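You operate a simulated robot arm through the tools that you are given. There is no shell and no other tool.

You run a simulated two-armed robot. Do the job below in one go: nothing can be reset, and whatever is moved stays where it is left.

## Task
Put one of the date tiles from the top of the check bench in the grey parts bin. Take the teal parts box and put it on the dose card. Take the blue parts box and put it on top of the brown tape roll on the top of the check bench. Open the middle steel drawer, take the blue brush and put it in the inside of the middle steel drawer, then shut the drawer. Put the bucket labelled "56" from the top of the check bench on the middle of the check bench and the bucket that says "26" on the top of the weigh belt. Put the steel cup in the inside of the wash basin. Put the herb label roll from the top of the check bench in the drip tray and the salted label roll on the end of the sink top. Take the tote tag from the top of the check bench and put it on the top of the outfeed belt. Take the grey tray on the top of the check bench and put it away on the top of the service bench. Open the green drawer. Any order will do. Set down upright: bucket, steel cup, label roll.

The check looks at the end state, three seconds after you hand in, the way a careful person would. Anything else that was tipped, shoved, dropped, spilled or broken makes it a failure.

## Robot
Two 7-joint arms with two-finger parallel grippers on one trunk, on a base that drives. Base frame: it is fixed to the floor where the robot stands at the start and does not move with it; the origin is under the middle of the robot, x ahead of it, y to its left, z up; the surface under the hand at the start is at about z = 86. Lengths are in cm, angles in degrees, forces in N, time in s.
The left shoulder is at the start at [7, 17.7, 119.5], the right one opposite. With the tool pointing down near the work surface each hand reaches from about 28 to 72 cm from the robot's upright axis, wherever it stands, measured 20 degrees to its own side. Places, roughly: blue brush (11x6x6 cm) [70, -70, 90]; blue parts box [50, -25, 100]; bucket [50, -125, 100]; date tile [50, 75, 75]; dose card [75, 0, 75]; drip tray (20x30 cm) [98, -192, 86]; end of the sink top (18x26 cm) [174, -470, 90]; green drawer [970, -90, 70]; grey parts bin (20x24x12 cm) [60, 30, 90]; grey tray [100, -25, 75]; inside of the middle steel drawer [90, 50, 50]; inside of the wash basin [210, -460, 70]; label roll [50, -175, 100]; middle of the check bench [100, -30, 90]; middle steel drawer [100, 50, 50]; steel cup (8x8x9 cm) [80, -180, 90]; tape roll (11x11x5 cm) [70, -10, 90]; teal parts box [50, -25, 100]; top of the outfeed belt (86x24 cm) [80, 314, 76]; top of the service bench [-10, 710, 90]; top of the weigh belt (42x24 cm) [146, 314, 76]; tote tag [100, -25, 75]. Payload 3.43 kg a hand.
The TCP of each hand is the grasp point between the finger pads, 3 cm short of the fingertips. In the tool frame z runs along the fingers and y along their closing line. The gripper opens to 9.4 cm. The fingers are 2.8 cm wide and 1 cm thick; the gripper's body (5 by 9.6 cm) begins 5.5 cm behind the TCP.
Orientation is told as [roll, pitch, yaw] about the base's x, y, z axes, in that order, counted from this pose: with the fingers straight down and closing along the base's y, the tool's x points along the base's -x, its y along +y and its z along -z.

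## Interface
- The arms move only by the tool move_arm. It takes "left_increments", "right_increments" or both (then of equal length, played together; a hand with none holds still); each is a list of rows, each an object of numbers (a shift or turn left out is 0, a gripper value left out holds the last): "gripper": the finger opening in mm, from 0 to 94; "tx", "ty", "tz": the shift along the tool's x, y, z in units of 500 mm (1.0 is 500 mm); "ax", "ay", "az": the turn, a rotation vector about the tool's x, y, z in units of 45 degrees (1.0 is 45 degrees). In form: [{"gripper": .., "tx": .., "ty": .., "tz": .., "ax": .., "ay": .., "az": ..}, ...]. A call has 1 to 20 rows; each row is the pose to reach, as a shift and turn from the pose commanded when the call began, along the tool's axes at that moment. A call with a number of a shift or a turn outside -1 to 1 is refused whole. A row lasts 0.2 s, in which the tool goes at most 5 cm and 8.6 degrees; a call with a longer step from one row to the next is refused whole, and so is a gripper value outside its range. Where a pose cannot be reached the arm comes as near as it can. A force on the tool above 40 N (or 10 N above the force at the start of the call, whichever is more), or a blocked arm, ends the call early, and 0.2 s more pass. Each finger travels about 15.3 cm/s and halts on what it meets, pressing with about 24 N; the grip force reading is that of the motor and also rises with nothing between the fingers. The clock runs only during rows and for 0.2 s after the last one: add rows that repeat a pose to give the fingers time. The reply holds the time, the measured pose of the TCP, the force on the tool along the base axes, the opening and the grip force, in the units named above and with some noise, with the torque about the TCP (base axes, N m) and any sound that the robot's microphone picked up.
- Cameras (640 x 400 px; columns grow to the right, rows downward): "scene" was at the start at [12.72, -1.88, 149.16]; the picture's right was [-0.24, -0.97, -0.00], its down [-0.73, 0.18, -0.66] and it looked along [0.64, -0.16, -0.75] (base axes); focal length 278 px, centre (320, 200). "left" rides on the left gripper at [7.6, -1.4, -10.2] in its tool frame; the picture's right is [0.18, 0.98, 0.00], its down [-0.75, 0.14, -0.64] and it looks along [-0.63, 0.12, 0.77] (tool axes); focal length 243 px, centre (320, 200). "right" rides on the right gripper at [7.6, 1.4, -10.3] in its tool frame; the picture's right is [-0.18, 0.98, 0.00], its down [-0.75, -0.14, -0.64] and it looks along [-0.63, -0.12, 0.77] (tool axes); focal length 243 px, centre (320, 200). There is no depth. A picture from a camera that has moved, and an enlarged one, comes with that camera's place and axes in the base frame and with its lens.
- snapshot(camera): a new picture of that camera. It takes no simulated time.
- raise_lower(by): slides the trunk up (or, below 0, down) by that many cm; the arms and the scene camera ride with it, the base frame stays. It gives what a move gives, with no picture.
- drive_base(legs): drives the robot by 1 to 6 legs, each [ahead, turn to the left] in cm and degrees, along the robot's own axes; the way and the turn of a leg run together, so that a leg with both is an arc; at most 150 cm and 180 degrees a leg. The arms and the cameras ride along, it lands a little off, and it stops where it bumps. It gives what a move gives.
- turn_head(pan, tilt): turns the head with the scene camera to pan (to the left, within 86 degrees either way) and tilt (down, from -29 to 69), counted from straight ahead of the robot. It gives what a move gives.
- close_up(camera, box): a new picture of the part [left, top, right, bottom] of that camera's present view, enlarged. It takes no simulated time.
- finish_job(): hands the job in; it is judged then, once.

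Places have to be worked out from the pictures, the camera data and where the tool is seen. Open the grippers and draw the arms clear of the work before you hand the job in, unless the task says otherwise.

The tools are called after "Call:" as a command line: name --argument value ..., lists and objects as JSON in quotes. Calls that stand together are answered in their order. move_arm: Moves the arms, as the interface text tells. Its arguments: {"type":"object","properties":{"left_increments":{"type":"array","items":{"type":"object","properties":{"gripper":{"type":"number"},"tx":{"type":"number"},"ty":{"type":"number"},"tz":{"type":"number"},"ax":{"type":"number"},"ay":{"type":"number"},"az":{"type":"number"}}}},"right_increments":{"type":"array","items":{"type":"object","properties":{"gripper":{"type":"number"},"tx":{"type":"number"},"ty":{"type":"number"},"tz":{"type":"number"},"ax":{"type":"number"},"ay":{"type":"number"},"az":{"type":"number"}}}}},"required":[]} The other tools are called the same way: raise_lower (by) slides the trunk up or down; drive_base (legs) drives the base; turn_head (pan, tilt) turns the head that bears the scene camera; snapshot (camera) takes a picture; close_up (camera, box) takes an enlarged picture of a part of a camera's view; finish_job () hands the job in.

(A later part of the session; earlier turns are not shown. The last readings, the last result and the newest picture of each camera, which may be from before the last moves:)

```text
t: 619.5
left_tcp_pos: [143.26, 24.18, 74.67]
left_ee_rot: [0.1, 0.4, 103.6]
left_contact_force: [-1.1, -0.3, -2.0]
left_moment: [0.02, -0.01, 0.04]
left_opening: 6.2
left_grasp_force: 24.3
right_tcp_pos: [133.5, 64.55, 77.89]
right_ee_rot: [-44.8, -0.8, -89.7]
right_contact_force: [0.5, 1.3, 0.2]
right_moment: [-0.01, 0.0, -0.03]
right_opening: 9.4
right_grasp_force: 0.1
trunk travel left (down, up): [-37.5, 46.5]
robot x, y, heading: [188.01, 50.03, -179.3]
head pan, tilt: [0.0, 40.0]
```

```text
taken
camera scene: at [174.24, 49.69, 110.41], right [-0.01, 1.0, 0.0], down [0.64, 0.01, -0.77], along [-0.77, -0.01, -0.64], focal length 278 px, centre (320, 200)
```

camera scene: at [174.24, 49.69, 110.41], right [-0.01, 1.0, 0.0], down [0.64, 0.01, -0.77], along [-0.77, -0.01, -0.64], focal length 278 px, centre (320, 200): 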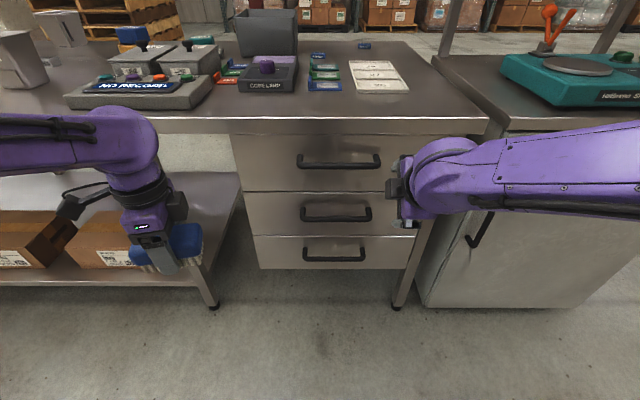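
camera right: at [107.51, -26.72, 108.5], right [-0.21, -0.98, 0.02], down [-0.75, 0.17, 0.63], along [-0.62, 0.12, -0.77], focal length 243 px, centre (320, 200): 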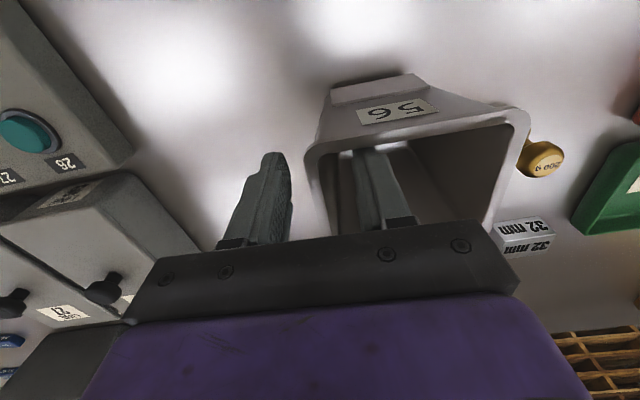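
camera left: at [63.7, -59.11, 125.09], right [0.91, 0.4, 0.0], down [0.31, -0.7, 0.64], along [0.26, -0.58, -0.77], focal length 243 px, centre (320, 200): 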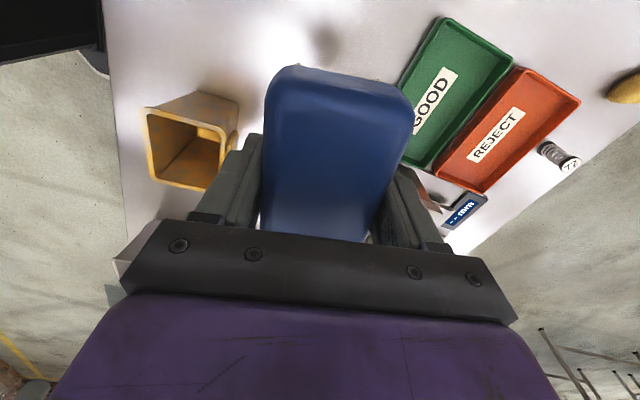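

Half-way tilted without trouble. I complete the tilt to horizontal and look.

Call:
move_arm --right_increments '[{"ax": 0.16}, {"ax": 0.33}, {"ax": 0.5}, {"ax": 0.67}, {"ax": 0.84}, {"ax": 1.0}, {"ax": 1.0}]'

Call:
snapshot --camera "scene"

Call:
snapshot --camera "right"

```text
t: 621.1
left_tcp_pos: [143.27, 24.13, 74.72]
left_ee_rot: [0.1, 0.4, 103.6]
left_contact_force: [-0.2, 0.5, -0.4]
left_moment: [-0.02, 0.01, -0.03]
left_opening: 6.19
left_grasp_force: 24.0
right_tcp_pos: [133.45, 64.48, 77.76]
right_ee_rot: [-89.8, -0.8, -89.7]
right_contact_force: [0.9, 0.1, 0.3]
right_moment: [0.04, 0.01, 0.02]
right_opening: 9.43
right_grasp_force: 0.0
trunk travel left (down, up): [-37.5, 46.5]
robot x, y, heading: [187.63, 50.08, -179.5]
head pan, tilt: [0.0, 40.0]
```

```text
taken
camera scene: at [174.27, 49.71, 110.41], right [-0.01, 1.0, 0.0], down [0.64, 0.01, -0.77], along [-0.77, -0.01, -0.64], focal length 278 px, centre (320, 200)
```

scene: 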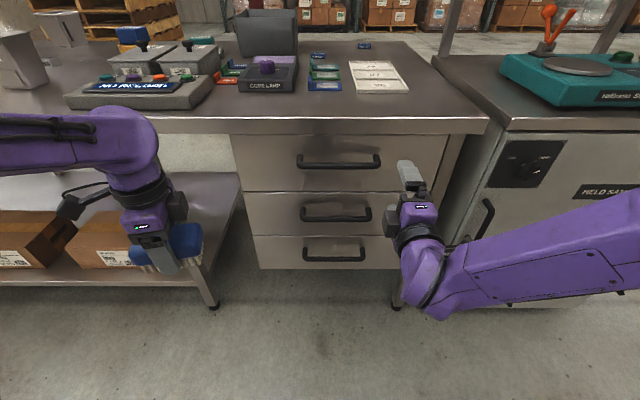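

```text
taken
camera right: at [143.74, 72.14, 76.41], right [0.0, -0.2, -0.98], down [0.64, -0.75, 0.15], along [-0.76, -0.63, 0.12], focal length 243 px, centre (320, 200)
```

right: 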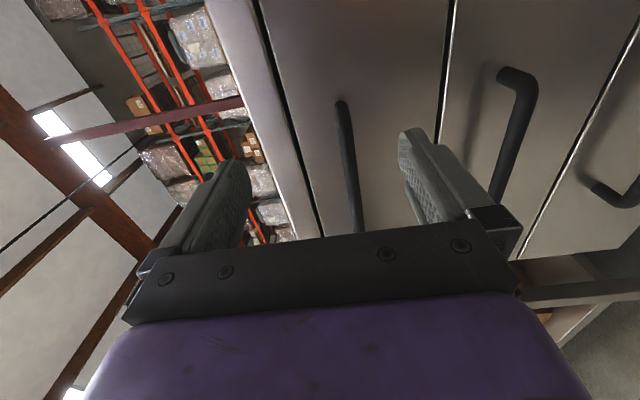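

The fingers now point at the drawers, closing vertically. I move to a pre-grasp in front of the middle handle: [130,53.5,60].

Call:
move_arm --right_increments '[{"tx": -0.04, "ty": 0.06, "tz": 0.01}, {"tx": -0.08, "ty": 0.13, "tz": 0.02}, {"tx": -0.12, "ty": 0.2, "tz": 0.035}, {"tx": -0.16, "ty": 0.27, "tz": 0.05}, {"tx": -0.2, "ty": 0.33, "tz": 0.06}, {"tx": -0.22, "ty": 0.356, "tz": 0.068}, {"tx": -0.22, "ty": 0.356, "tz": 0.068}]'

Call:
snapshot --camera "right"

Call:
close_up --camera "scene" --box '[240, 120, 440, 300]'

```text
t: 622.7
left_tcp_pos: [143.15, 24.32, 74.71]
left_ee_rot: [0.1, 0.4, 103.6]
left_contact_force: [0.1, -0.4, -0.7]
left_moment: [0.02, 0.0, 0.0]
left_opening: 6.2
left_grasp_force: 23.8
right_tcp_pos: [130.04, 53.43, 60.21]
right_ee_rot: [-89.8, -0.7, -89.9]
right_contact_force: [0.4, -0.8, -0.5]
right_moment: [-0.02, 0.01, 0.01]
right_opening: 9.41
right_grasp_force: 0.1
trunk travel left (down, up): [-37.5, 46.5]
robot x, y, heading: [187.78, 49.87, -179.2]
head pan, tilt: [0.0, 40.0]
```

```text
taken
camera right: at [140.38, 60.96, 58.71], right [0.0, -0.2, -0.98], down [0.64, -0.75, 0.15], along [-0.77, -0.63, 0.12], focal length 243 px, centre (320, 200)
```

right: 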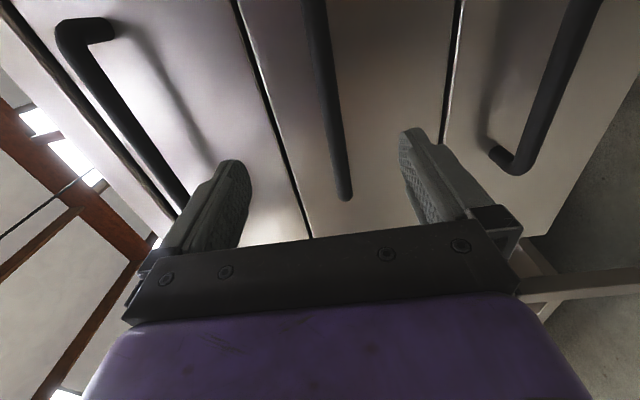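

```text
2.22 times, centred on (340, 210) of scene
camera zoom: at [174.25, 49.71, 110.41], right [-0.01, 1.0, 0.0], down [0.64, 0.01, -0.77], along [-0.77, -0.01, -0.64], focal length 618 px, centre (276, 178)
```

zoom: 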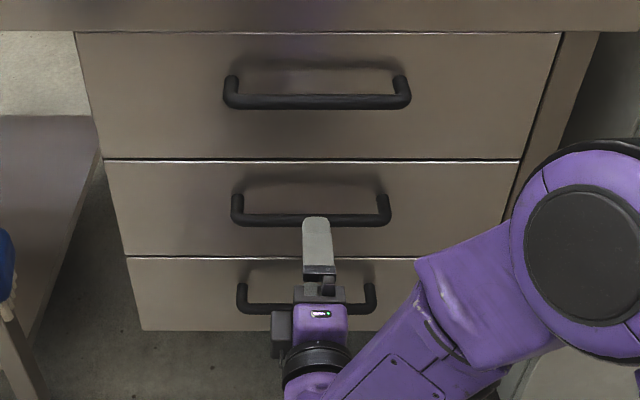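

The bar sits 0.8 cm below the hand's axis, so I lower that much and advance until the bar is between the pads.

Call:
move_arm --right_increments '[{"ty": 0.016, "tz": 0.03}, {"ty": 0.016, "tz": 0.07}, {"ty": 0.016, "tz": 0.11}, {"ty": 0.016, "tz": 0.14}, {"ty": 0.016, "tz": 0.162}, {"ty": 0.016, "tz": 0.162}]'

Call:
snapshot --camera "right"

Call:
close_up --camera "scene" --box '[240, 120, 440, 300]'

```text
t: 624.1
left_tcp_pos: [143.23, 24.07, 74.74]
left_ee_rot: [0.1, 0.3, 103.7]
left_contact_force: [0.1, 0.9, -0.9]
left_moment: [-0.04, -0.02, 0.01]
left_opening: 6.19
left_grasp_force: 24.1
right_tcp_pos: [121.98, 53.45, 59.32]
right_ee_rot: [-89.8, -0.7, -89.9]
right_contact_force: [0.1, 0.0, -0.2]
right_moment: [0.01, -0.02, 0.02]
right_opening: 9.39
right_grasp_force: 0.0
trunk travel left (down, up): [-37.5, 46.5]
robot x, y, heading: [187.67, 49.44, -179.3]
head pan, tilt: [0.0, 40.0]
```

```text
taken
camera right: at [132.29, 60.92, 57.9], right [0.0, -0.2, -0.98], down [0.64, -0.75, 0.15], along [-0.76, -0.63, 0.12], focal length 243 px, centre (320, 200)
```

right: 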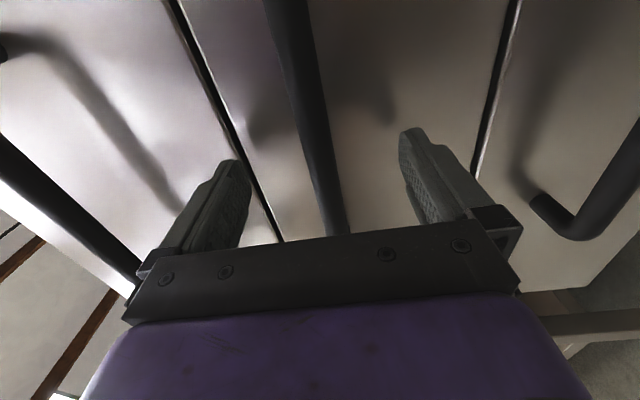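

```text
2.22 times, centred on (340, 210) of scene
camera zoom: at [174.25, 49.7, 110.41], right [-0.01, 1.0, 0.0], down [0.64, 0.01, -0.77], along [-0.77, -0.01, -0.64], focal length 618 px, centre (276, 178)
```

zoom: 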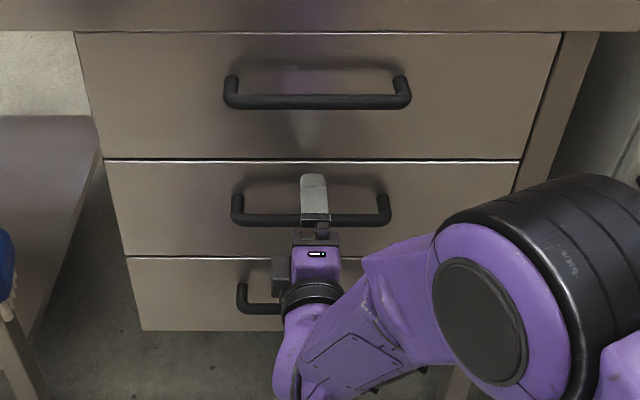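

The bar runs between the fingers. I close on it.

Call:
move_arm --right_increments '[{"gripper": 70}, {"gripper": 45}, {"gripper": 20}, {"gripper": 5}, {"gripper": 0}, {"gripper": 0}]'

```text
t: 625.5
left_tcp_pos: [143.22, 24.05, 74.66]
left_ee_rot: [0.0, 0.5, 103.6]
left_contact_force: [-0.3, 0.3, -1.4]
left_moment: [0.0, 0.03, 0.0]
left_opening: 6.21
left_grasp_force: 24.2
right_tcp_pos: [122.15, 53.44, 59.17]
right_ee_rot: [-89.5, -0.7, -89.8]
right_contact_force: [4.5, 0.6, -12.8]
right_moment: [1.33, -0.15, 0.15]
right_opening: 1.55
right_grasp_force: 45.5
trunk travel left (down, up): [-37.5, 46.5]
robot x, y, heading: [187.86, 49.81, -179.5]
head pan, tilt: [0.0, 40.0]
```

Gripped the bar (1.55 cm) with a small vertical strain; I ease the hand down 0.3 cm to relieve it.

Call:
move_arm --right_increments '[{"ty": 0.003}, {"ty": 0.006}, {"ty": 0.006}]'

```text
t: 626.3
left_tcp_pos: [143.32, 24.17, 74.73]
left_ee_rot: [0.0, 0.3, 103.6]
left_contact_force: [-0.6, 0.4, -1.0]
left_moment: [0.01, -0.02, 0.03]
left_opening: 6.18
left_grasp_force: 23.9
right_tcp_pos: [122.1, 53.35, 59.14]
right_ee_rot: [-89.8, -0.8, -89.8]
right_contact_force: [10.1, 5.0, -4.2]
right_moment: [1.3, -0.06, 0.53]
right_opening: 1.6
right_grasp_force: 44.9
trunk travel left (down, up): [-37.5, 46.5]
robot x, y, heading: [187.53, 50.14, -179.4]
head pan, tilt: [0.0, 40.0]
```

Now I pull by backing the base 6 cm, and check that the drawer follows.

Call:
drive_base --legs '[[-6, 0]]'

Call:
snapshot --camera "scene"

```text
t: 627.3
left_tcp_pos: [149.19, 24.34, 74.77]
left_ee_rot: [0.0, 0.4, 103.6]
left_contact_force: [0.0, 0.9, -1.2]
left_moment: [0.02, 0.02, -0.02]
left_opening: 6.21
left_grasp_force: 24.3
right_tcp_pos: [127.87, 53.4, 59.09]
right_ee_rot: [-89.8, -0.7, -89.7]
right_contact_force: [-0.1, 2.6, 0.8]
right_moment: [1.26, 0.03, -0.46]
right_opening: 1.56
right_grasp_force: 45.5
trunk travel left (down, up): [-37.5, 46.5]
robot x, y, heading: [193.54, 49.89, -179.3]
head pan, tilt: [0.0, 40.0]
```

```text
taken
camera scene: at [180.19, 49.76, 110.42], right [-0.01, 1.0, 0.0], down [0.64, 0.01, -0.77], along [-0.77, -0.01, -0.64], focal length 278 px, centre (320, 200)
```

scene: 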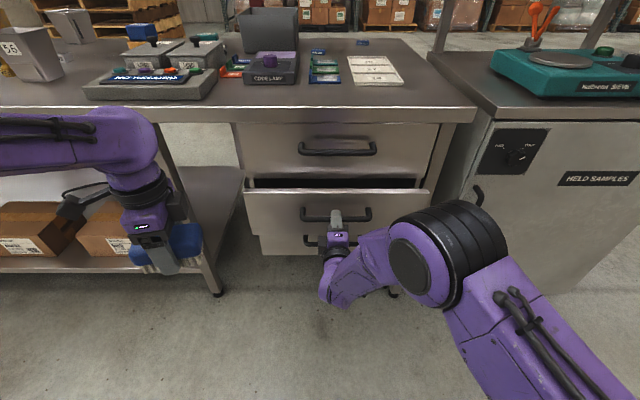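

The middle drawer follows smoothly. I pull further, 12 cm and then 8 cm.

Call:
drive_base --legs '[[-12, 0]]'

Call:
drive_base --legs '[[-8, 0]]'

Call:
snapshot --camera "scene"

```text
t: 628.5
left_tcp_pos: [161.1, 24.35, 74.65]
left_ee_rot: [0.1, 0.3, 103.6]
left_contact_force: [0.0, 0.0, -1.8]
left_moment: [0.0, 0.0, -0.01]
left_opening: 6.18
left_grasp_force: 24.1
right_tcp_pos: [139.89, 53.45, 59.21]
right_ee_rot: [-89.9, -0.7, -89.8]
right_contact_force: [0.6, 0.6, 0.6]
right_moment: [1.33, 0.02, 0.06]
right_opening: 1.59
right_grasp_force: 44.5
trunk travel left (down, up): [-37.5, 46.5]
robot x, y, heading: [205.45, 50.07, -179.6]
head pan, tilt: [0.0, 40.0]
```

```text
t: 629.6
left_tcp_pos: [169.16, 24.42, 74.73]
left_ee_rot: [0.1, 0.3, 103.6]
left_contact_force: [0.0, -0.1, -1.5]
left_moment: [-0.01, -0.03, 0.01]
left_opening: 6.18
left_grasp_force: 24.3
right_tcp_pos: [147.87, 53.45, 59.1]
right_ee_rot: [-89.9, -0.6, -89.8]
right_contact_force: [1.6, -2.6, 0.2]
right_moment: [1.23, -0.04, 0.29]
right_opening: 1.57
right_grasp_force: 44.7
trunk travel left (down, up): [-37.5, 46.5]
robot x, y, heading: [213.75, 50.19, -179.4]
head pan, tilt: [0.0, 40.0]
```

```text
taken
camera scene: at [200.08, 49.93, 110.41], right [-0.01, 1.0, 0.0], down [0.64, 0.01, -0.77], along [-0.77, -0.01, -0.64], focal length 278 px, centre (320, 200)
```

scene: 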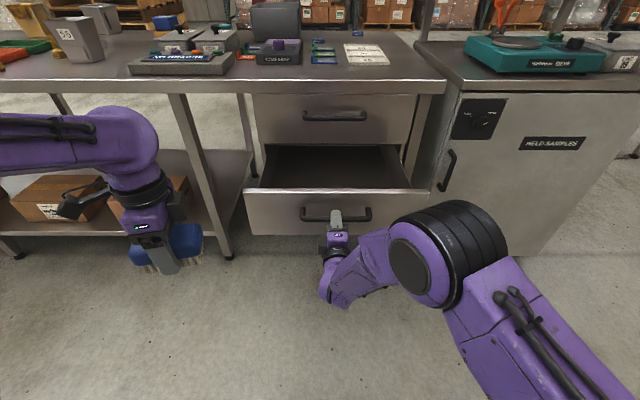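

The drawer is open about 26 cm. I release the handle and draw the right hand straight back and aside.

Call:
move_arm --right_increments '[{"gripper": 40}, {"gripper": 70}, {"gripper": 80}, {"gripper": 80}, {"tz": -0.04}, {"tz": -0.1}, {"tz": -0.16}, {"tz": -0.2}, {"tz": -0.2}]'

Call:
snapshot --camera "scene"

```text
t: 631.6
left_tcp_pos: [169.12, 24.43, 74.62]
left_ee_rot: [0.0, 0.5, 103.6]
left_contact_force: [-0.4, 0.0, -1.5]
left_moment: [0.01, 0.0, -0.01]
left_opening: 6.23
left_grasp_force: 24.1
right_tcp_pos: [157.74, 53.95, 59.19]
right_ee_rot: [-89.6, -0.9, -90.2]
right_contact_force: [0.9, 0.2, 0.1]
right_moment: [-0.01, 0.01, 0.01]
right_opening: 8.01
right_grasp_force: 0.1
trunk travel left (down, up): [-37.5, 46.5]
robot x, y, heading: [213.28, 50.25, -179.3]
head pan, tilt: [0.0, 40.0]
```

```text
taken
camera scene: at [200.06, 49.98, 110.41], right [-0.01, 1.0, 0.0], down [0.64, 0.01, -0.77], along [-0.77, -0.01, -0.64], focal length 278 px, centre (320, 200)
```

scene: 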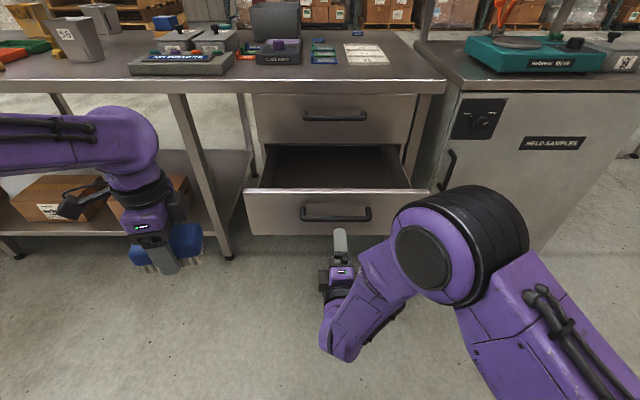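

Drawer interior is visible and empty. I raise the trunk 20 cm and turn the right hand back to pointing down, out of the drawer's way.

Call:
raise_lower --by 20

Call:
move_arm --right_increments '[{"tx": 0.03, "tz": -0.03, "ax": -0.16}, {"tx": 0.06, "tz": -0.06, "ax": -0.33}, {"tx": 0.1, "tz": -0.09, "ax": -0.5}, {"tx": 0.14, "tz": -0.12, "ax": -0.67}, {"tx": 0.17, "tz": -0.14, "ax": -0.84}, {"tx": 0.2, "tz": -0.16, "ax": -1.0}, {"tx": 0.2, "tz": -0.16, "ax": -1.0}]'

Call:
move_arm --right_increments '[{"ax": -0.16}, {"ax": -0.33}, {"ax": -0.5}, {"ax": -0.67}, {"ax": -0.84}, {"ax": -1.0}, {"ax": -1.0}]'

Call:
move_arm --right_increments '[{"az": 0.16}, {"az": 0.33}, {"az": 0.5}, {"az": 0.67}, {"az": 0.84}, {"az": 1.0}, {"az": 1.0}]'

Call:
snapshot --camera "scene"

```text
t: 633.7
left_tcp_pos: [169.04, 24.42, 94.72]
left_ee_rot: [0.0, 0.4, 103.6]
left_contact_force: [1.1, -0.9, -0.7]
left_moment: [-0.03, -0.03, -0.01]
left_opening: 6.2
left_grasp_force: 23.7
right_tcp_pos: [157.63, 54.05, 79.26]
right_ee_rot: [-89.9, -0.9, -90.2]
right_contact_force: [0.2, 0.3, -1.1]
right_moment: [0.04, 0.01, 0.01]
right_opening: 8.02
right_grasp_force: 0.0
trunk travel left (down, up): [-57.5, 26.5]
robot x, y, heading: [213.44, 50.32, -179.4]
head pan, tilt: [0.0, 40.0]
```

```text
t: 635.3
left_tcp_pos: [168.98, 24.28, 94.78]
left_ee_rot: [0.1, 0.4, 103.5]
left_contact_force: [0.3, -0.2, -1.1]
left_moment: [0.02, -0.01, 0.01]
left_opening: 6.2
left_grasp_force: 23.7
right_tcp_pos: [165.96, 63.72, 79.09]
right_ee_rot: [-44.7, -0.5, -89.8]
right_contact_force: [0.4, -0.2, -0.4]
right_moment: [0.01, 0.0, -0.03]
right_opening: 8.0
right_grasp_force: 0.0
trunk travel left (down, up): [-57.5, 26.5]
robot x, y, heading: [213.31, 49.84, -179.2]
head pan, tilt: [0.0, 40.0]
```

```text
t: 636.9
left_tcp_pos: [169.13, 24.31, 94.72]
left_ee_rot: [0.0, 0.4, 103.6]
left_contact_force: [-0.1, -0.9, -1.3]
left_moment: [0.01, 0.02, 0.02]
left_opening: 6.22
left_grasp_force: 24.5
right_tcp_pos: [165.2, 63.71, 80.64]
right_ee_rot: [-0.8, -4.4, -91.6]
right_contact_force: [0.4, -0.2, 0.4]
right_moment: [0.01, -0.02, -0.03]
right_opening: 8.0
right_grasp_force: 0.1
trunk travel left (down, up): [-57.5, 26.5]
robot x, y, heading: [213.23, 50.57, -179.6]
head pan, tilt: [0.0, 40.0]
```

```text
t: 638.5
left_tcp_pos: [169.07, 24.37, 94.75]
left_ee_rot: [0.2, 0.5, 103.6]
left_contact_force: [0.9, 0.1, -1.4]
left_moment: [-0.01, 0.01, -0.01]
left_opening: 6.22
left_grasp_force: 23.6
right_tcp_pos: [165.23, 64.01, 79.92]
right_ee_rot: [3.0, -3.3, -137.1]
right_contact_force: [-0.4, 0.0, 0.8]
right_moment: [0.0, 0.01, 0.0]
right_opening: 7.99
right_grasp_force: 0.0
trunk travel left (down, up): [-57.5, 26.5]
robot x, y, heading: [213.6, 49.96, -179.5]
head pan, tilt: [0.0, 40.0]
```

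```text
taken
camera scene: at [200.06, 49.98, 130.41], right [-0.01, 1.0, 0.0], down [0.64, 0.01, -0.77], along [-0.77, -0.01, -0.64], focal length 278 px, centre (320, 200)
```

scene: 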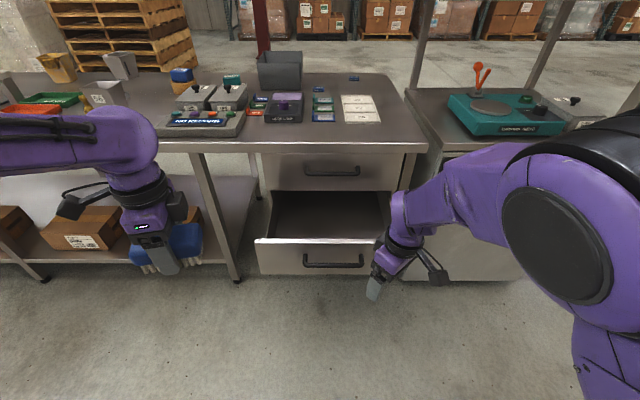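

Call:
move_arm --right_increments '[{"tx": 0.04, "ty": -0.013, "tz": -0.06, "az": 0.15}, {"tx": 0.08, "ty": -0.026, "tz": -0.12, "az": 0.3}, {"tx": 0.12, "ty": -0.04, "tz": -0.18, "az": 0.46}, {"tx": 0.16, "ty": -0.053, "tz": -0.24, "az": 0.62}, {"tx": 0.2, "ty": -0.066, "tz": -0.3, "az": 0.78}, {"tx": 0.238, "ty": -0.079, "tz": -0.36, "az": 0.94}, {"tx": 0.238, "ty": -0.079, "tz": -0.36, "az": 0.94}]'

Call:
close_up --camera "scene" --box '[230, 150, 430, 290]'

```text
t: 640.1
left_tcp_pos: [169.24, 24.33, 94.76]
left_ee_rot: [0.1, 0.3, 103.7]
left_contact_force: [0.1, -0.1, -0.5]
left_moment: [0.0, -0.01, 0.0]
left_opening: 6.22
left_grasp_force: 23.9
right_tcp_pos: [169.84, 77.23, 89.43]
right_ee_rot: [2.8, -0.6, -178.1]
right_contact_force: [1.0, -0.3, 0.5]
right_moment: [0.01, 0.0, -0.01]
right_opening: 8.02
right_grasp_force: 0.2
right hand out of reach, approached as far as the arm can: row 3, 4, 5, 6, 7
trunk travel left (down, up): [-57.5, 26.5]
robot x, y, heading: [213.65, 49.96, -179.4]
head pan, tilt: [0.0, 40.0]
```

```text
2.86 times, centred on (330, 220) of scene
camera zoom: at [200.12, 49.94, 130.42], right [-0.01, 1.0, 0.0], down [0.64, 0.01, -0.77], along [-0.77, -0.01, -0.64], focal length 794 px, centre (291, 143)
```

zoom: 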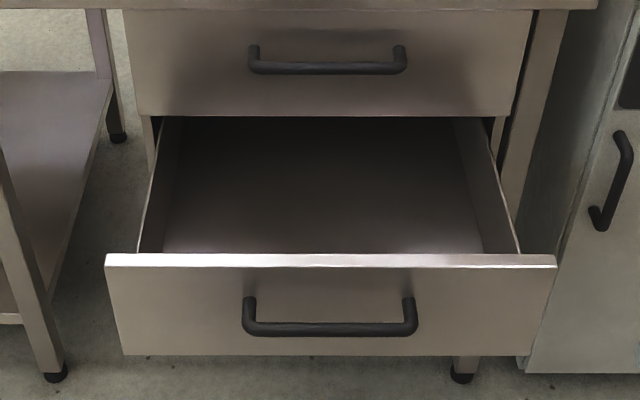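

The open drawer is clear. I drive forward 34 cm so the left hand can reach over it.

Call:
drive_base --legs '[[34, 0]]'

Call:
turn_head --pan 0 --tilt 60

Call:
snapshot --camera "scene"

```text
t: 642.4
left_tcp_pos: [135.17, 23.82, 94.74]
left_ee_rot: [-0.1, 0.4, 103.9]
left_contact_force: [-0.6, -0.1, -1.6]
left_moment: [0.0, -0.03, -0.02]
left_opening: 6.21
left_grasp_force: 23.7
right_tcp_pos: [135.63, 76.24, 89.46]
right_ee_rot: [3.0, -1.0, -177.2]
right_contact_force: [0.8, 0.2, -0.2]
right_moment: [0.01, 0.0, -0.02]
right_opening: 8.01
right_grasp_force: 0.0
trunk travel left (down, up): [-57.5, 26.5]
robot x, y, heading: [179.21, 50.06, -179.2]
head pan, tilt: [0.0, 40.0]
```

```text
t: 643.2
left_tcp_pos: [135.17, 23.83, 94.69]
left_ee_rot: [0.1, 0.4, 104.0]
left_contact_force: [0.0, 0.5, -1.9]
left_moment: [0.0, -0.02, -0.01]
left_opening: 6.2
left_grasp_force: 23.9
right_tcp_pos: [135.44, 76.35, 89.46]
right_ee_rot: [3.3, -1.0, -177.3]
right_contact_force: [0.9, 0.0, 0.5]
right_moment: [0.0, -0.04, 0.02]
right_opening: 8.01
right_grasp_force: 0.1
trunk travel left (down, up): [-57.5, 26.5]
robot x, y, heading: [179.34, 49.56, -179.2]
head pan, tilt: [0.0, 60.0]
```

```text
taken
camera scene: at [167.76, 49.5, 127.74], right [-0.02, 1.0, 0.0], down [0.87, 0.01, -0.5], along [-0.5, -0.01, -0.87], focal length 278 px, centre (320, 200)
```

scene: 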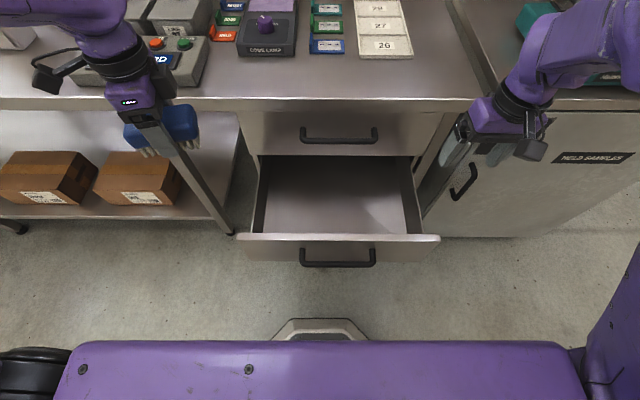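

I move the brush over the open drawer at ≈[132.3,45], keeping clear of the top drawer's handle, still above its rim.

Call:
move_arm --left_increments '[{"tx": -0.06, "ty": -0.006, "tz": 0.02}, {"tx": -0.13, "ty": -0.013, "tz": 0.07}, {"tx": -0.2, "ty": -0.02, "tz": 0.12}, {"tx": -0.27, "ty": -0.028, "tz": 0.17}, {"tx": -0.34, "ty": -0.036, "tz": 0.22}, {"tx": -0.4, "ty": -0.043, "tz": 0.27}, {"tx": -0.425, "ty": -0.046, "tz": 0.294}, {"tx": -0.425, "ty": -0.046, "tz": 0.294}]'

Call:
snapshot --camera "scene"

Call:
snapshot --camera "left"

```text
t: 645.0
left_tcp_pos: [132.29, 44.91, 79.91]
left_ee_rot: [0.1, 0.4, 103.9]
left_contact_force: [-0.6, 0.1, -1.4]
left_moment: [0.01, -0.02, 0.02]
left_opening: 6.21
left_grasp_force: 23.8
right_tcp_pos: [135.54, 76.19, 89.55]
right_ee_rot: [3.3, -0.9, -177.3]
right_contact_force: [0.3, 0.7, 0.2]
right_moment: [0.02, 0.03, -0.01]
right_opening: 8.02
right_grasp_force: 0.1
trunk travel left (down, up): [-57.5, 26.5]
robot x, y, heading: [178.99, 49.73, -178.8]
head pan, tilt: [0.0, 60.0]
```

```text
taken
camera scene: at [167.75, 49.51, 127.74], right [-0.02, 1.0, 0.0], down [0.87, 0.01, -0.5], along [-0.5, -0.01, -0.87], focal length 278 px, centre (320, 200)
```

scene: 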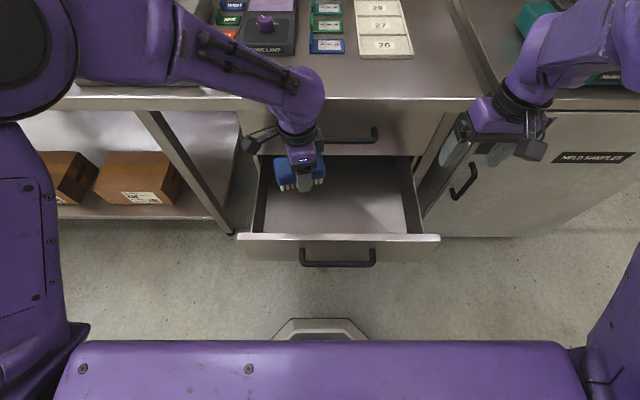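

```text
taken
camera left: at [135.56, 38.05, 90.18], right [-0.91, -0.41, 0.0], down [-0.32, 0.7, 0.64], along [-0.27, 0.58, -0.77], focal length 243 px, centre (320, 200)
```

left: 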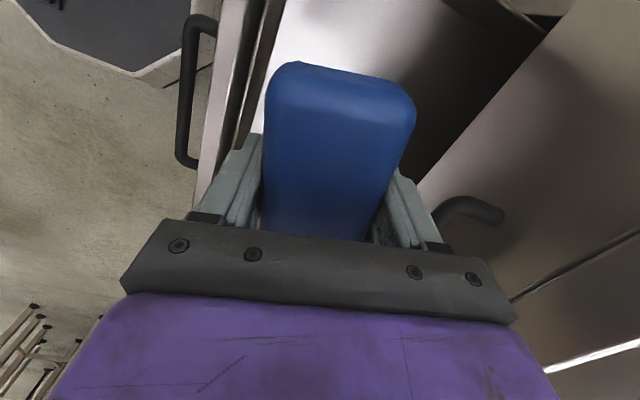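

Good clearance on all sides. I lower the brush into the drawer, to about 2 cm above its floor.

Call:
move_arm --left_increments '[{"ty": -0.01, "tz": 0.07}, {"ty": -0.01, "tz": 0.14}, {"ty": -0.01, "tz": 0.21}, {"ty": -0.01, "tz": 0.28}, {"ty": -0.01, "tz": 0.35}, {"ty": -0.01, "tz": 0.42}, {"ty": -0.01, "tz": 0.47}, {"ty": -0.01, "tz": 0.47}]'

Call:
snapshot --camera "scene"

Call:
snapshot --camera "left"

```text
t: 646.8
left_tcp_pos: [132.75, 44.73, 56.38]
left_ee_rot: [0.2, 0.4, 103.7]
left_contact_force: [-0.6, 0.4, -2.3]
left_moment: [0.0, 0.01, -0.04]
left_opening: 6.18
left_grasp_force: 23.7
right_tcp_pos: [135.44, 76.32, 89.52]
right_ee_rot: [3.4, -1.0, -177.3]
right_contact_force: [0.2, -0.1, 0.1]
right_moment: [-0.02, 0.0, -0.01]
right_opening: 7.99
right_grasp_force: 0.1
trunk travel left (down, up): [-57.5, 26.5]
robot x, y, heading: [179.17, 49.8, -178.9]
head pan, tilt: [0.0, 60.0]
```

```text
taken
camera scene: at [167.77, 49.53, 127.74], right [-0.02, 1.0, 0.0], down [0.87, 0.01, -0.5], along [-0.5, -0.01, -0.87], focal length 278 px, centre (320, 200)
```

scene: 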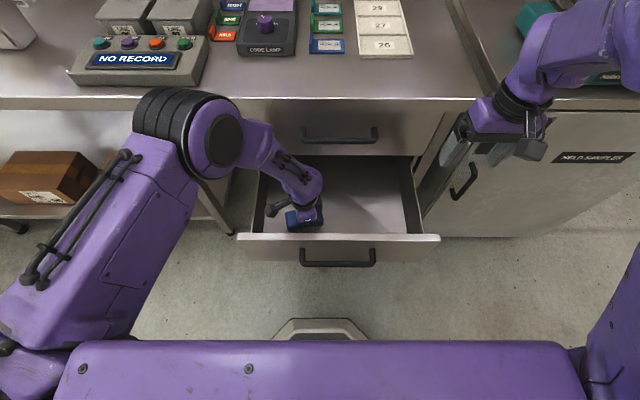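

```text
taken
camera left: at [135.95, 37.98, 66.69], right [-0.91, -0.41, 0.0], down [-0.32, 0.7, 0.64], along [-0.27, 0.58, -0.77], focal length 243 px, centre (320, 200)
```

left: 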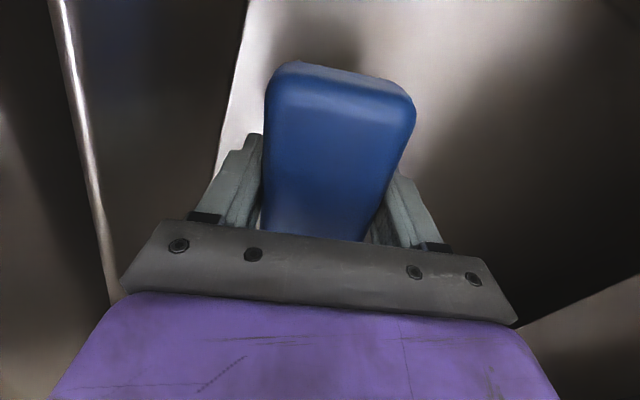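

All clear. I lower gently to feel the drawer floor.

Call:
move_arm --left_increments '[{"tz": 0.008}, {"tz": 0.016}, {"tz": 0.024}, {"tz": 0.03}, {"tz": 0.03}]'

```text
t: 648.0
left_tcp_pos: [132.82, 44.83, 54.77]
left_ee_rot: [0.1, 0.4, 103.8]
left_contact_force: [-0.3, 0.2, -1.9]
left_moment: [-0.03, 0.01, 0.03]
left_opening: 6.2
left_grasp_force: 23.3
right_tcp_pos: [135.45, 76.24, 89.48]
right_ee_rot: [3.3, -0.9, -177.3]
right_contact_force: [-0.6, -0.5, -0.4]
right_moment: [0.01, -0.03, 0.0]
right_opening: 8.0
right_grasp_force: 0.1
trunk travel left (down, up): [-57.5, 26.5]
robot x, y, heading: [179.6, 49.89, -179.1]
head pan, tilt: [0.0, 60.0]
```

Call:
move_arm --left_increments '[{"tz": 0.006}, {"tz": 0.012}, {"tz": 0.018}, {"tz": 0.024}, {"tz": 0.03}, {"tz": 0.03}]'

```text
t: 649.4
left_tcp_pos: [132.67, 44.82, 53.45]
left_ee_rot: [0.5, 0.3, 104.0]
left_contact_force: [-1.1, 0.1, 22.3]
left_moment: [0.03, -0.11, -0.01]
left_opening: 6.21
left_grasp_force: 23.3
right_tcp_pos: [135.62, 76.24, 89.42]
right_ee_rot: [3.3, -1.1, -177.4]
right_contact_force: [1.0, 0.0, 0.6]
right_moment: [-0.01, -0.01, 0.0]
right_opening: 8.02
right_grasp_force: 0.1
trunk travel left (down, up): [-57.5, 26.5]
robot x, y, heading: [179.53, 49.72, -179.0]
head pan, tilt: [0.0, 60.0]
```

Contact at z≈53.5 (22 N): the brush rests on the drawer floor. I release and lift the hand straight out.

Call:
move_arm --left_increments '[{"tz": -0.006}, {"tz": -0.006, "gripper": 85}, {"tz": -0.006, "gripper": 85}, {"tz": -0.006, "gripper": 85}, {"tz": -0.05}, {"tz": -0.13}, {"tz": -0.22}, {"tz": -0.31}, {"tz": -0.4}, {"tz": -0.49}, {"tz": -0.58}, {"tz": -0.67}, {"tz": -0.75}, {"tz": -0.75}]'

Call:
snapshot --camera "scene"

```text
t: 652.4
left_tcp_pos: [132.61, 45.08, 90.81]
left_ee_rot: [0.0, 0.5, 103.9]
left_contact_force: [-0.9, 0.7, -0.2]
left_moment: [-0.02, -0.05, 0.01]
left_opening: 8.49
left_grasp_force: 0.0
right_tcp_pos: [135.45, 76.27, 89.45]
right_ee_rot: [3.4, -1.1, -177.3]
right_contact_force: [0.9, -0.3, -0.7]
right_moment: [-0.03, 0.02, 0.0]
right_opening: 7.98
right_grasp_force: 0.1
trunk travel left (down, up): [-57.5, 26.5]
robot x, y, heading: [179.38, 49.8, -179.0]
head pan, tilt: [0.0, 60.0]
```

```text
taken
camera scene: at [167.7, 49.53, 127.73], right [-0.02, 1.0, 0.0], down [0.87, 0.01, -0.5], along [-0.5, -0.01, -0.87], focal length 278 px, centre (320, 200)
```

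scene: 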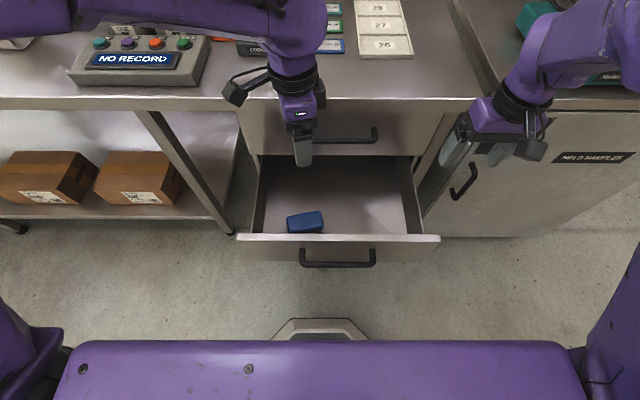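

The brush lies in the drawer. To shut it I'll push the drawer front with the right hand pointing forward: first I back off 36 cm, then lower the trunk 20 cm.

Call:
drive_base --legs '[[-36, 0]]'

Call:
raise_lower --by -20

Call:
move_arm --right_increments '[{"tx": -0.06, "gripper": 0}, {"tx": -0.12, "ty": 0.04}, {"tx": -0.18, "ty": 0.1}, {"tx": -0.2, "ty": 0.18}, {"tx": -0.2, "ty": 0.26}, {"tx": -0.2, "ty": 0.3}, {"tx": -0.2, "ty": 0.3}]' --left_increments '[{"tx": 0.06}, {"tx": 0.14}, {"tx": 0.22}, {"tx": 0.3}, {"tx": 0.38}, {"tx": 0.42}, {"tx": 0.42}]'

Call:
snapshot --camera "scene"

```text
t: 654.7
left_tcp_pos: [168.96, 45.62, 90.82]
left_ee_rot: [0.1, 0.4, 104.0]
left_contact_force: [-0.1, 0.9, -0.4]
left_moment: [0.02, 0.03, 0.0]
left_opening: 8.49
left_grasp_force: 0.0
right_tcp_pos: [171.9, 76.7, 89.53]
right_ee_rot: [3.3, -1.0, -177.2]
right_contact_force: [0.3, 0.2, -0.4]
right_moment: [0.03, 0.02, 0.0]
right_opening: 8.02
right_grasp_force: 0.0
trunk travel left (down, up): [-57.5, 26.5]
robot x, y, heading: [215.74, 50.09, -179.1]
head pan, tilt: [0.0, 60.0]
```

```text
t: 656.9
left_tcp_pos: [169.0, 45.51, 70.86]
left_ee_rot: [0.1, 0.4, 104.0]
left_contact_force: [-0.7, 0.2, 1.1]
left_moment: [-0.01, 0.03, 0.01]
left_opening: 8.5
left_grasp_force: 0.0
right_tcp_pos: [171.86, 76.84, 69.47]
right_ee_rot: [3.4, -1.0, -177.2]
right_contact_force: [0.0, -0.5, -1.2]
right_moment: [-0.02, -0.01, 0.02]
right_opening: 8.0
right_grasp_force: 0.1
trunk travel left (down, up): [-37.5, 46.5]
robot x, y, heading: [216.01, 50.04, -179.2]
head pan, tilt: [0.0, 60.0]
```

```text
t: 658.5
left_tcp_pos: [174.01, 25.26, 70.96]
left_ee_rot: [0.0, 0.4, 103.9]
left_contact_force: [0.6, -0.8, -0.3]
left_moment: [-0.01, -0.01, 0.0]
left_opening: 8.5
left_grasp_force: 0.0
right_tcp_pos: [163.62, 64.48, 68.08]
right_ee_rot: [8.4, -2.5, -179.2]
right_contact_force: [0.6, 0.7, -0.3]
right_moment: [0.01, -0.03, 0.02]
right_opening: 0.0
right_grasp_force: 24.0
right hand out of reach, approached as far as the arm can: row 3, 4, 5, 6, 7
trunk travel left (down, up): [-37.5, 46.5]
robot x, y, heading: [215.85, 50.24, -178.9]
head pan, tilt: [0.0, 60.0]
```

```text
taken
camera scene: at [204.12, 50.15, 107.74], right [-0.02, 1.0, 0.0], down [0.87, 0.01, -0.5], along [-0.5, -0.01, -0.87], focal length 278 px, centre (320, 200)
```

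scene: 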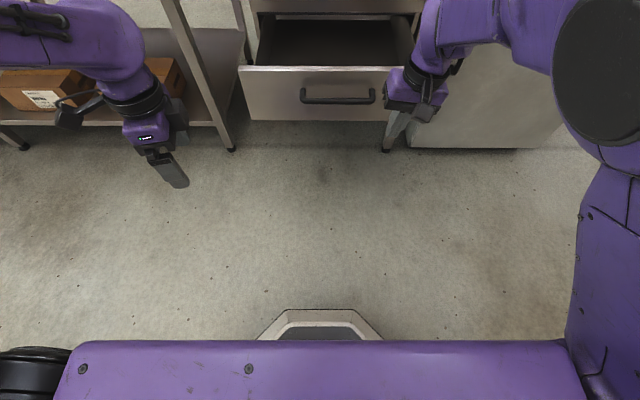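

The right arm is near a limit in this posture, so I'll use the left hand instead (its wrist is already turned suitably). First I move the right hand back and aside.

Call:
move_arm --right_increments '[{"ty": -0.07, "tx": 0.03}, {"ty": -0.15, "tx": 0.06}, {"ty": -0.23, "tx": 0.1}, {"ty": -0.31, "tx": 0.14}, {"ty": -0.39, "tx": 0.17}, {"ty": -0.45, "tx": 0.2}, {"ty": -0.45, "tx": 0.2}]'

Call:
move_arm --left_increments '[{"tx": -0.07, "ty": 0.02, "tz": 0.02, "az": 0.05}, {"tx": -0.15, "ty": 0.045, "tz": 0.05, "az": 0.1}, {"tx": -0.23, "ty": 0.07, "tz": 0.08, "az": 0.15}, {"tx": -0.31, "ty": 0.095, "tz": 0.11, "az": 0.2}, {"tx": -0.39, "ty": 0.12, "tz": 0.14, "az": 0.25}, {"tx": -0.46, "ty": 0.145, "tz": 0.165, "az": 0.3}, {"tx": -0.514, "ty": 0.162, "tz": 0.18, "az": 0.309}, {"tx": -0.514, "ty": 0.162, "tz": 0.18, "az": 0.309}]'

Call:
move_arm --left_increments '[{"ax": -0.16}, {"ax": -0.33}, {"ax": -0.5}, {"ax": -0.67}, {"ax": -0.84}, {"ax": -1.0}, {"ax": -1.0}]'

Call:
snapshot --camera "scene"

```text
t: 660.1
left_tcp_pos: [173.97, 25.18, 70.89]
left_ee_rot: [0.2, 0.4, 104.0]
left_contact_force: [0.1, -0.9, -0.4]
left_moment: [0.02, -0.01, 0.02]
left_opening: 8.5
left_grasp_force: 0.0
right_tcp_pos: [172.9, 86.85, 65.97]
right_ee_rot: [6.0, -1.9, -178.8]
right_contact_force: [-0.2, 0.6, 0.1]
right_moment: [-0.01, -0.02, 0.0]
right_opening: 0.0
right_grasp_force: 24.7
trunk travel left (down, up): [-37.5, 46.5]
robot x, y, heading: [215.84, 50.4, -178.8]
head pan, tilt: [0.0, 60.0]
```

```text
t: 661.9
left_tcp_pos: [160.04, 48.34, 61.77]
left_ee_rot: [0.0, 0.5, 90.1]
left_contact_force: [-0.6, 0.8, 0.1]
left_moment: [-0.02, 0.01, 0.03]
left_opening: 8.5
left_grasp_force: 0.0
right_tcp_pos: [173.26, 87.0, 65.6]
right_ee_rot: [6.0, -1.1, -179.0]
right_contact_force: [0.3, 0.5, -0.3]
right_moment: [-0.04, -0.02, 0.03]
right_opening: 0.01
right_grasp_force: 24.0
trunk travel left (down, up): [-37.5, 46.5]
robot x, y, heading: [215.79, 50.54, -178.9]
head pan, tilt: [0.0, 60.0]
```

```text
t: 663.5
left_tcp_pos: [158.89, 46.77, 63.48]
left_ee_rot: [44.8, -4.0, 93.1]
left_contact_force: [-0.2, -0.6, -0.7]
left_moment: [0.01, 0.0, 0.01]
left_opening: 8.49
left_grasp_force: 0.0
right_tcp_pos: [173.21, 86.98, 65.39]
right_ee_rot: [6.1, -1.0, -179.0]
right_contact_force: [-0.9, 0.4, 0.7]
right_moment: [0.0, -0.02, 0.01]
right_opening: 0.0
right_grasp_force: 24.1
trunk travel left (down, up): [-37.5, 46.5]
robot x, y, heading: [215.57, 50.57, -178.9]
head pan, tilt: [0.0, 60.0]
```

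```text
taken
camera scene: at [204.11, 50.1, 107.74], right [-0.02, 1.0, 0.0], down [0.87, 0.01, -0.5], along [-0.5, -0.01, -0.87], focal length 278 px, centre (320, 200)
```

scene: 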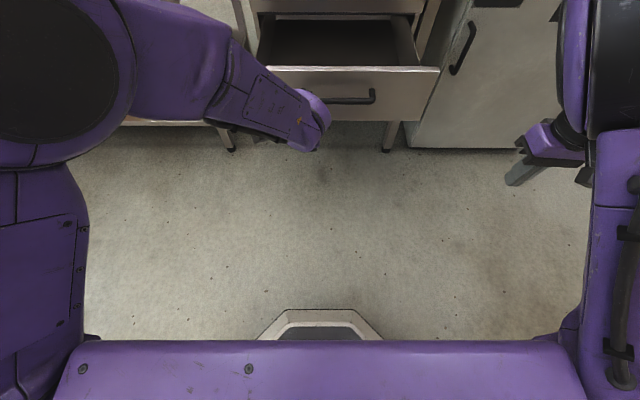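

Half-tilted with some strain; I shift the left hand 10 cm toward its own side while completing the tilt.

Call:
move_arm --left_increments '[{"tx": 0.06, "ax": -0.1}, {"tx": 0.12, "ax": -0.25}, {"tx": 0.18, "ax": -0.4}, {"tx": 0.24, "ax": -0.55}, {"tx": 0.24, "ax": -0.7}, {"tx": 0.24, "ax": -0.85}, {"tx": 0.24, "ax": -1.0}, {"tx": 0.24, "ax": -1.0}]'

Call:
snapshot --camera "scene"

```text
t: 665.3
left_tcp_pos: [160.03, 36.23, 61.85]
left_ee_rot: [90.0, 0.4, 90.0]
left_contact_force: [-0.2, 0.0, -0.8]
left_moment: [0.02, -0.03, 0.02]
left_opening: 8.5
left_grasp_force: 0.0
right_tcp_pos: [173.17, 86.94, 65.49]
right_ee_rot: [6.0, -1.1, -179.0]
right_contact_force: [-0.3, -0.1, 0.3]
right_moment: [0.0, -0.01, 0.0]
right_opening: 0.0
right_grasp_force: 24.3
trunk travel left (down, up): [-37.5, 46.5]
robot x, y, heading: [215.93, 50.45, -179.2]
head pan, tilt: [0.0, 60.0]
```

```text
taken
camera scene: at [204.12, 50.1, 107.74], right [-0.02, 1.0, 0.0], down [0.87, 0.01, -0.5], along [-0.5, -0.01, -0.87], focal length 278 px, centre (320, 200)
```

scene: 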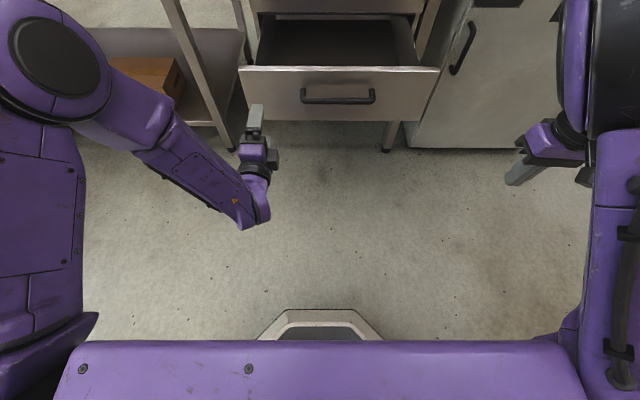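

The left hand points forward now, level. I bring it in front of the handle at [156,50,59.3].

Call:
move_arm --left_increments '[{"tx": -0.07, "ty": -0.015, "tz": 0.02}, {"tx": -0.14, "ty": -0.03, "tz": 0.04}, {"tx": -0.21, "ty": -0.045, "tz": 0.06}, {"tx": -0.276, "ty": -0.05, "tz": 0.08}, {"tx": -0.276, "ty": -0.05, "tz": 0.08}]'

Call:
snapshot --camera "left"

Call:
snapshot --camera "scene"

```text
t: 666.5
left_tcp_pos: [155.99, 49.98, 59.36]
left_ee_rot: [89.9, 0.5, 90.1]
left_contact_force: [-0.8, 0.3, 0.2]
left_moment: [-0.01, 0.02, -0.02]
left_opening: 8.51
left_grasp_force: 0.1
right_tcp_pos: [173.28, 87.01, 65.46]
right_ee_rot: [6.0, -1.1, -179.0]
right_contact_force: [0.1, -0.9, 0.7]
right_moment: [-0.02, 0.01, -0.01]
right_opening: 0.0
right_grasp_force: 24.3
trunk travel left (down, up): [-37.5, 46.5]
robot x, y, heading: [215.68, 50.5, -178.7]
head pan, tilt: [0.0, 60.0]
```

```text
taken
camera left: at [166.38, 42.53, 57.93], right [0.0, -0.18, 0.98], down [0.64, 0.76, 0.14], along [-0.77, 0.63, 0.11], focal length 243 px, centre (320, 200)
```

left: 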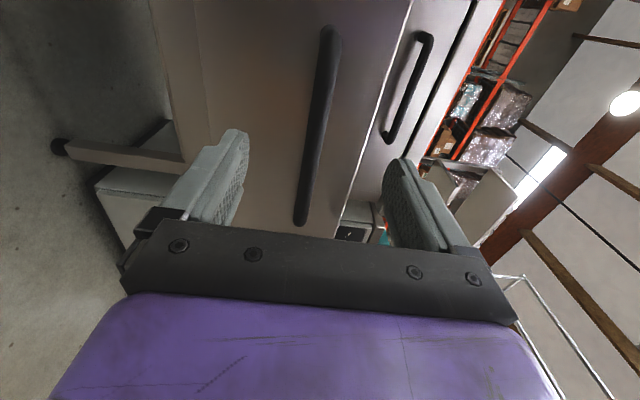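

```text
taken
camera scene: at [204.11, 50.08, 107.74], right [-0.02, 1.0, 0.0], down [0.87, 0.01, -0.5], along [-0.5, -0.01, -0.87], focal length 278 px, centre (320, 200)
```

scene: 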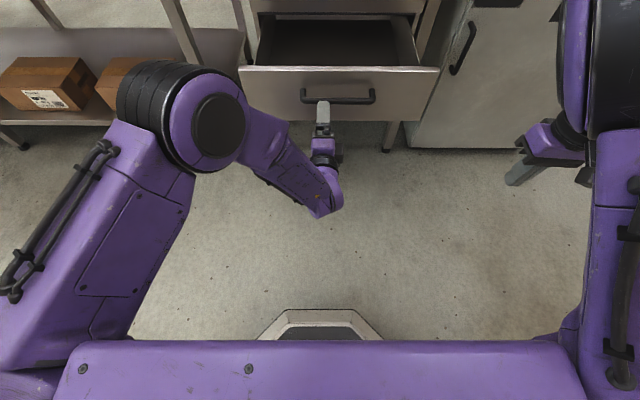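

The bar is lined up with the hand's axis. I advance onto it and close.

Call:
move_arm --left_increments '[{"ty": -0.004, "tz": 0.03}, {"ty": -0.004, "tz": 0.07}, {"ty": -0.004, "tz": 0.11}, {"ty": -0.004, "tz": 0.145}, {"ty": -0.004, "tz": 0.162}, {"ty": -0.004, "tz": 0.162}, {"ty": -0.004, "tz": 0.162, "gripper": 50}, {"ty": -0.004, "tz": 0.162, "gripper": 20}, {"ty": -0.004, "tz": 0.162, "gripper": 5}, {"ty": -0.004, "tz": 0.162, "gripper": 0}, {"ty": -0.004, "tz": 0.162, "gripper": 0}]'

Call:
snapshot --camera "scene"

```text
t: 668.9
left_tcp_pos: [147.84, 49.94, 59.19]
left_ee_rot: [90.1, 0.2, 90.1]
left_contact_force: [-2.2, 0.5, 2.1]
left_moment: [0.79, 0.01, -0.03]
left_opening: 1.56
left_grasp_force: 44.9
right_tcp_pos: [173.27, 86.91, 65.52]
right_ee_rot: [6.0, -1.0, -179.0]
right_contact_force: [-0.3, 0.6, 0.3]
right_moment: [-0.03, 0.01, -0.01]
right_opening: 0.0
right_grasp_force: 24.0
trunk travel left (down, up): [-37.5, 46.5]
robot x, y, heading: [215.53, 50.43, -179.3]
head pan, tilt: [0.0, 60.0]
```

```text
taken
camera scene: at [204.11, 50.09, 107.74], right [-0.02, 1.0, 0.0], down [0.87, 0.01, -0.5], along [-0.5, -0.01, -0.87], focal length 278 px, centre (320, 200)
```

scene: 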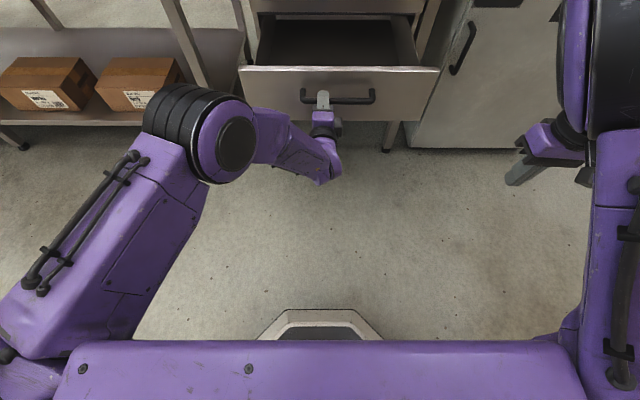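

Gripped. I push by driving forward 20 cm, then a further 5 cm.

Call:
drive_base --legs '[[20, 0]]'

Call:
drive_base --legs '[[5, 0]]'

Call:
snapshot --camera "scene"

```text
t: 670.5
left_tcp_pos: [127.99, 49.83, 59.17]
left_ee_rot: [90.0, 0.5, 89.9]
left_contact_force: [0.4, 12.4, 2.6]
left_moment: [0.92, 0.03, -0.56]
left_opening: 1.58
left_grasp_force: 45.1
right_tcp_pos: [153.29, 86.71, 65.47]
right_ee_rot: [6.1, -1.1, -179.0]
right_contact_force: [0.9, -0.2, 0.1]
right_moment: [0.0, 0.02, 0.0]
right_opening: 0.02
right_grasp_force: 23.4
trunk travel left (down, up): [-37.5, 46.5]
robot x, y, heading: [195.39, 49.85, -179.2]
head pan, tilt: [0.0, 60.0]
```

```text
t: 671.4
left_tcp_pos: [122.92, 49.77, 59.15]
left_ee_rot: [89.9, 0.5, 89.9]
left_contact_force: [-0.2, 3.8, 2.1]
left_moment: [0.82, 0.03, 0.16]
left_opening: 1.56
left_grasp_force: 44.9
right_tcp_pos: [148.31, 86.66, 65.44]
right_ee_rot: [6.3, -1.1, -179.1]
right_contact_force: [-0.9, -0.2, -0.3]
right_moment: [-0.04, -0.04, 0.0]
right_opening: 0.01
right_grasp_force: 24.2
trunk travel left (down, up): [-37.5, 46.5]
robot x, y, heading: [190.71, 49.84, -179.4]
head pan, tilt: [0.0, 60.0]
```

```text
taken
camera scene: at [179.11, 49.72, 107.74], right [-0.02, 1.0, 0.0], down [0.87, 0.01, -0.5], along [-0.5, -0.01, -0.87], focal length 278 px, centre (320, 200)
```

scene: 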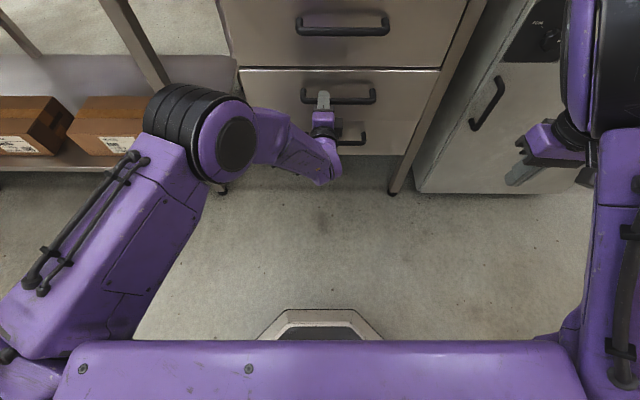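

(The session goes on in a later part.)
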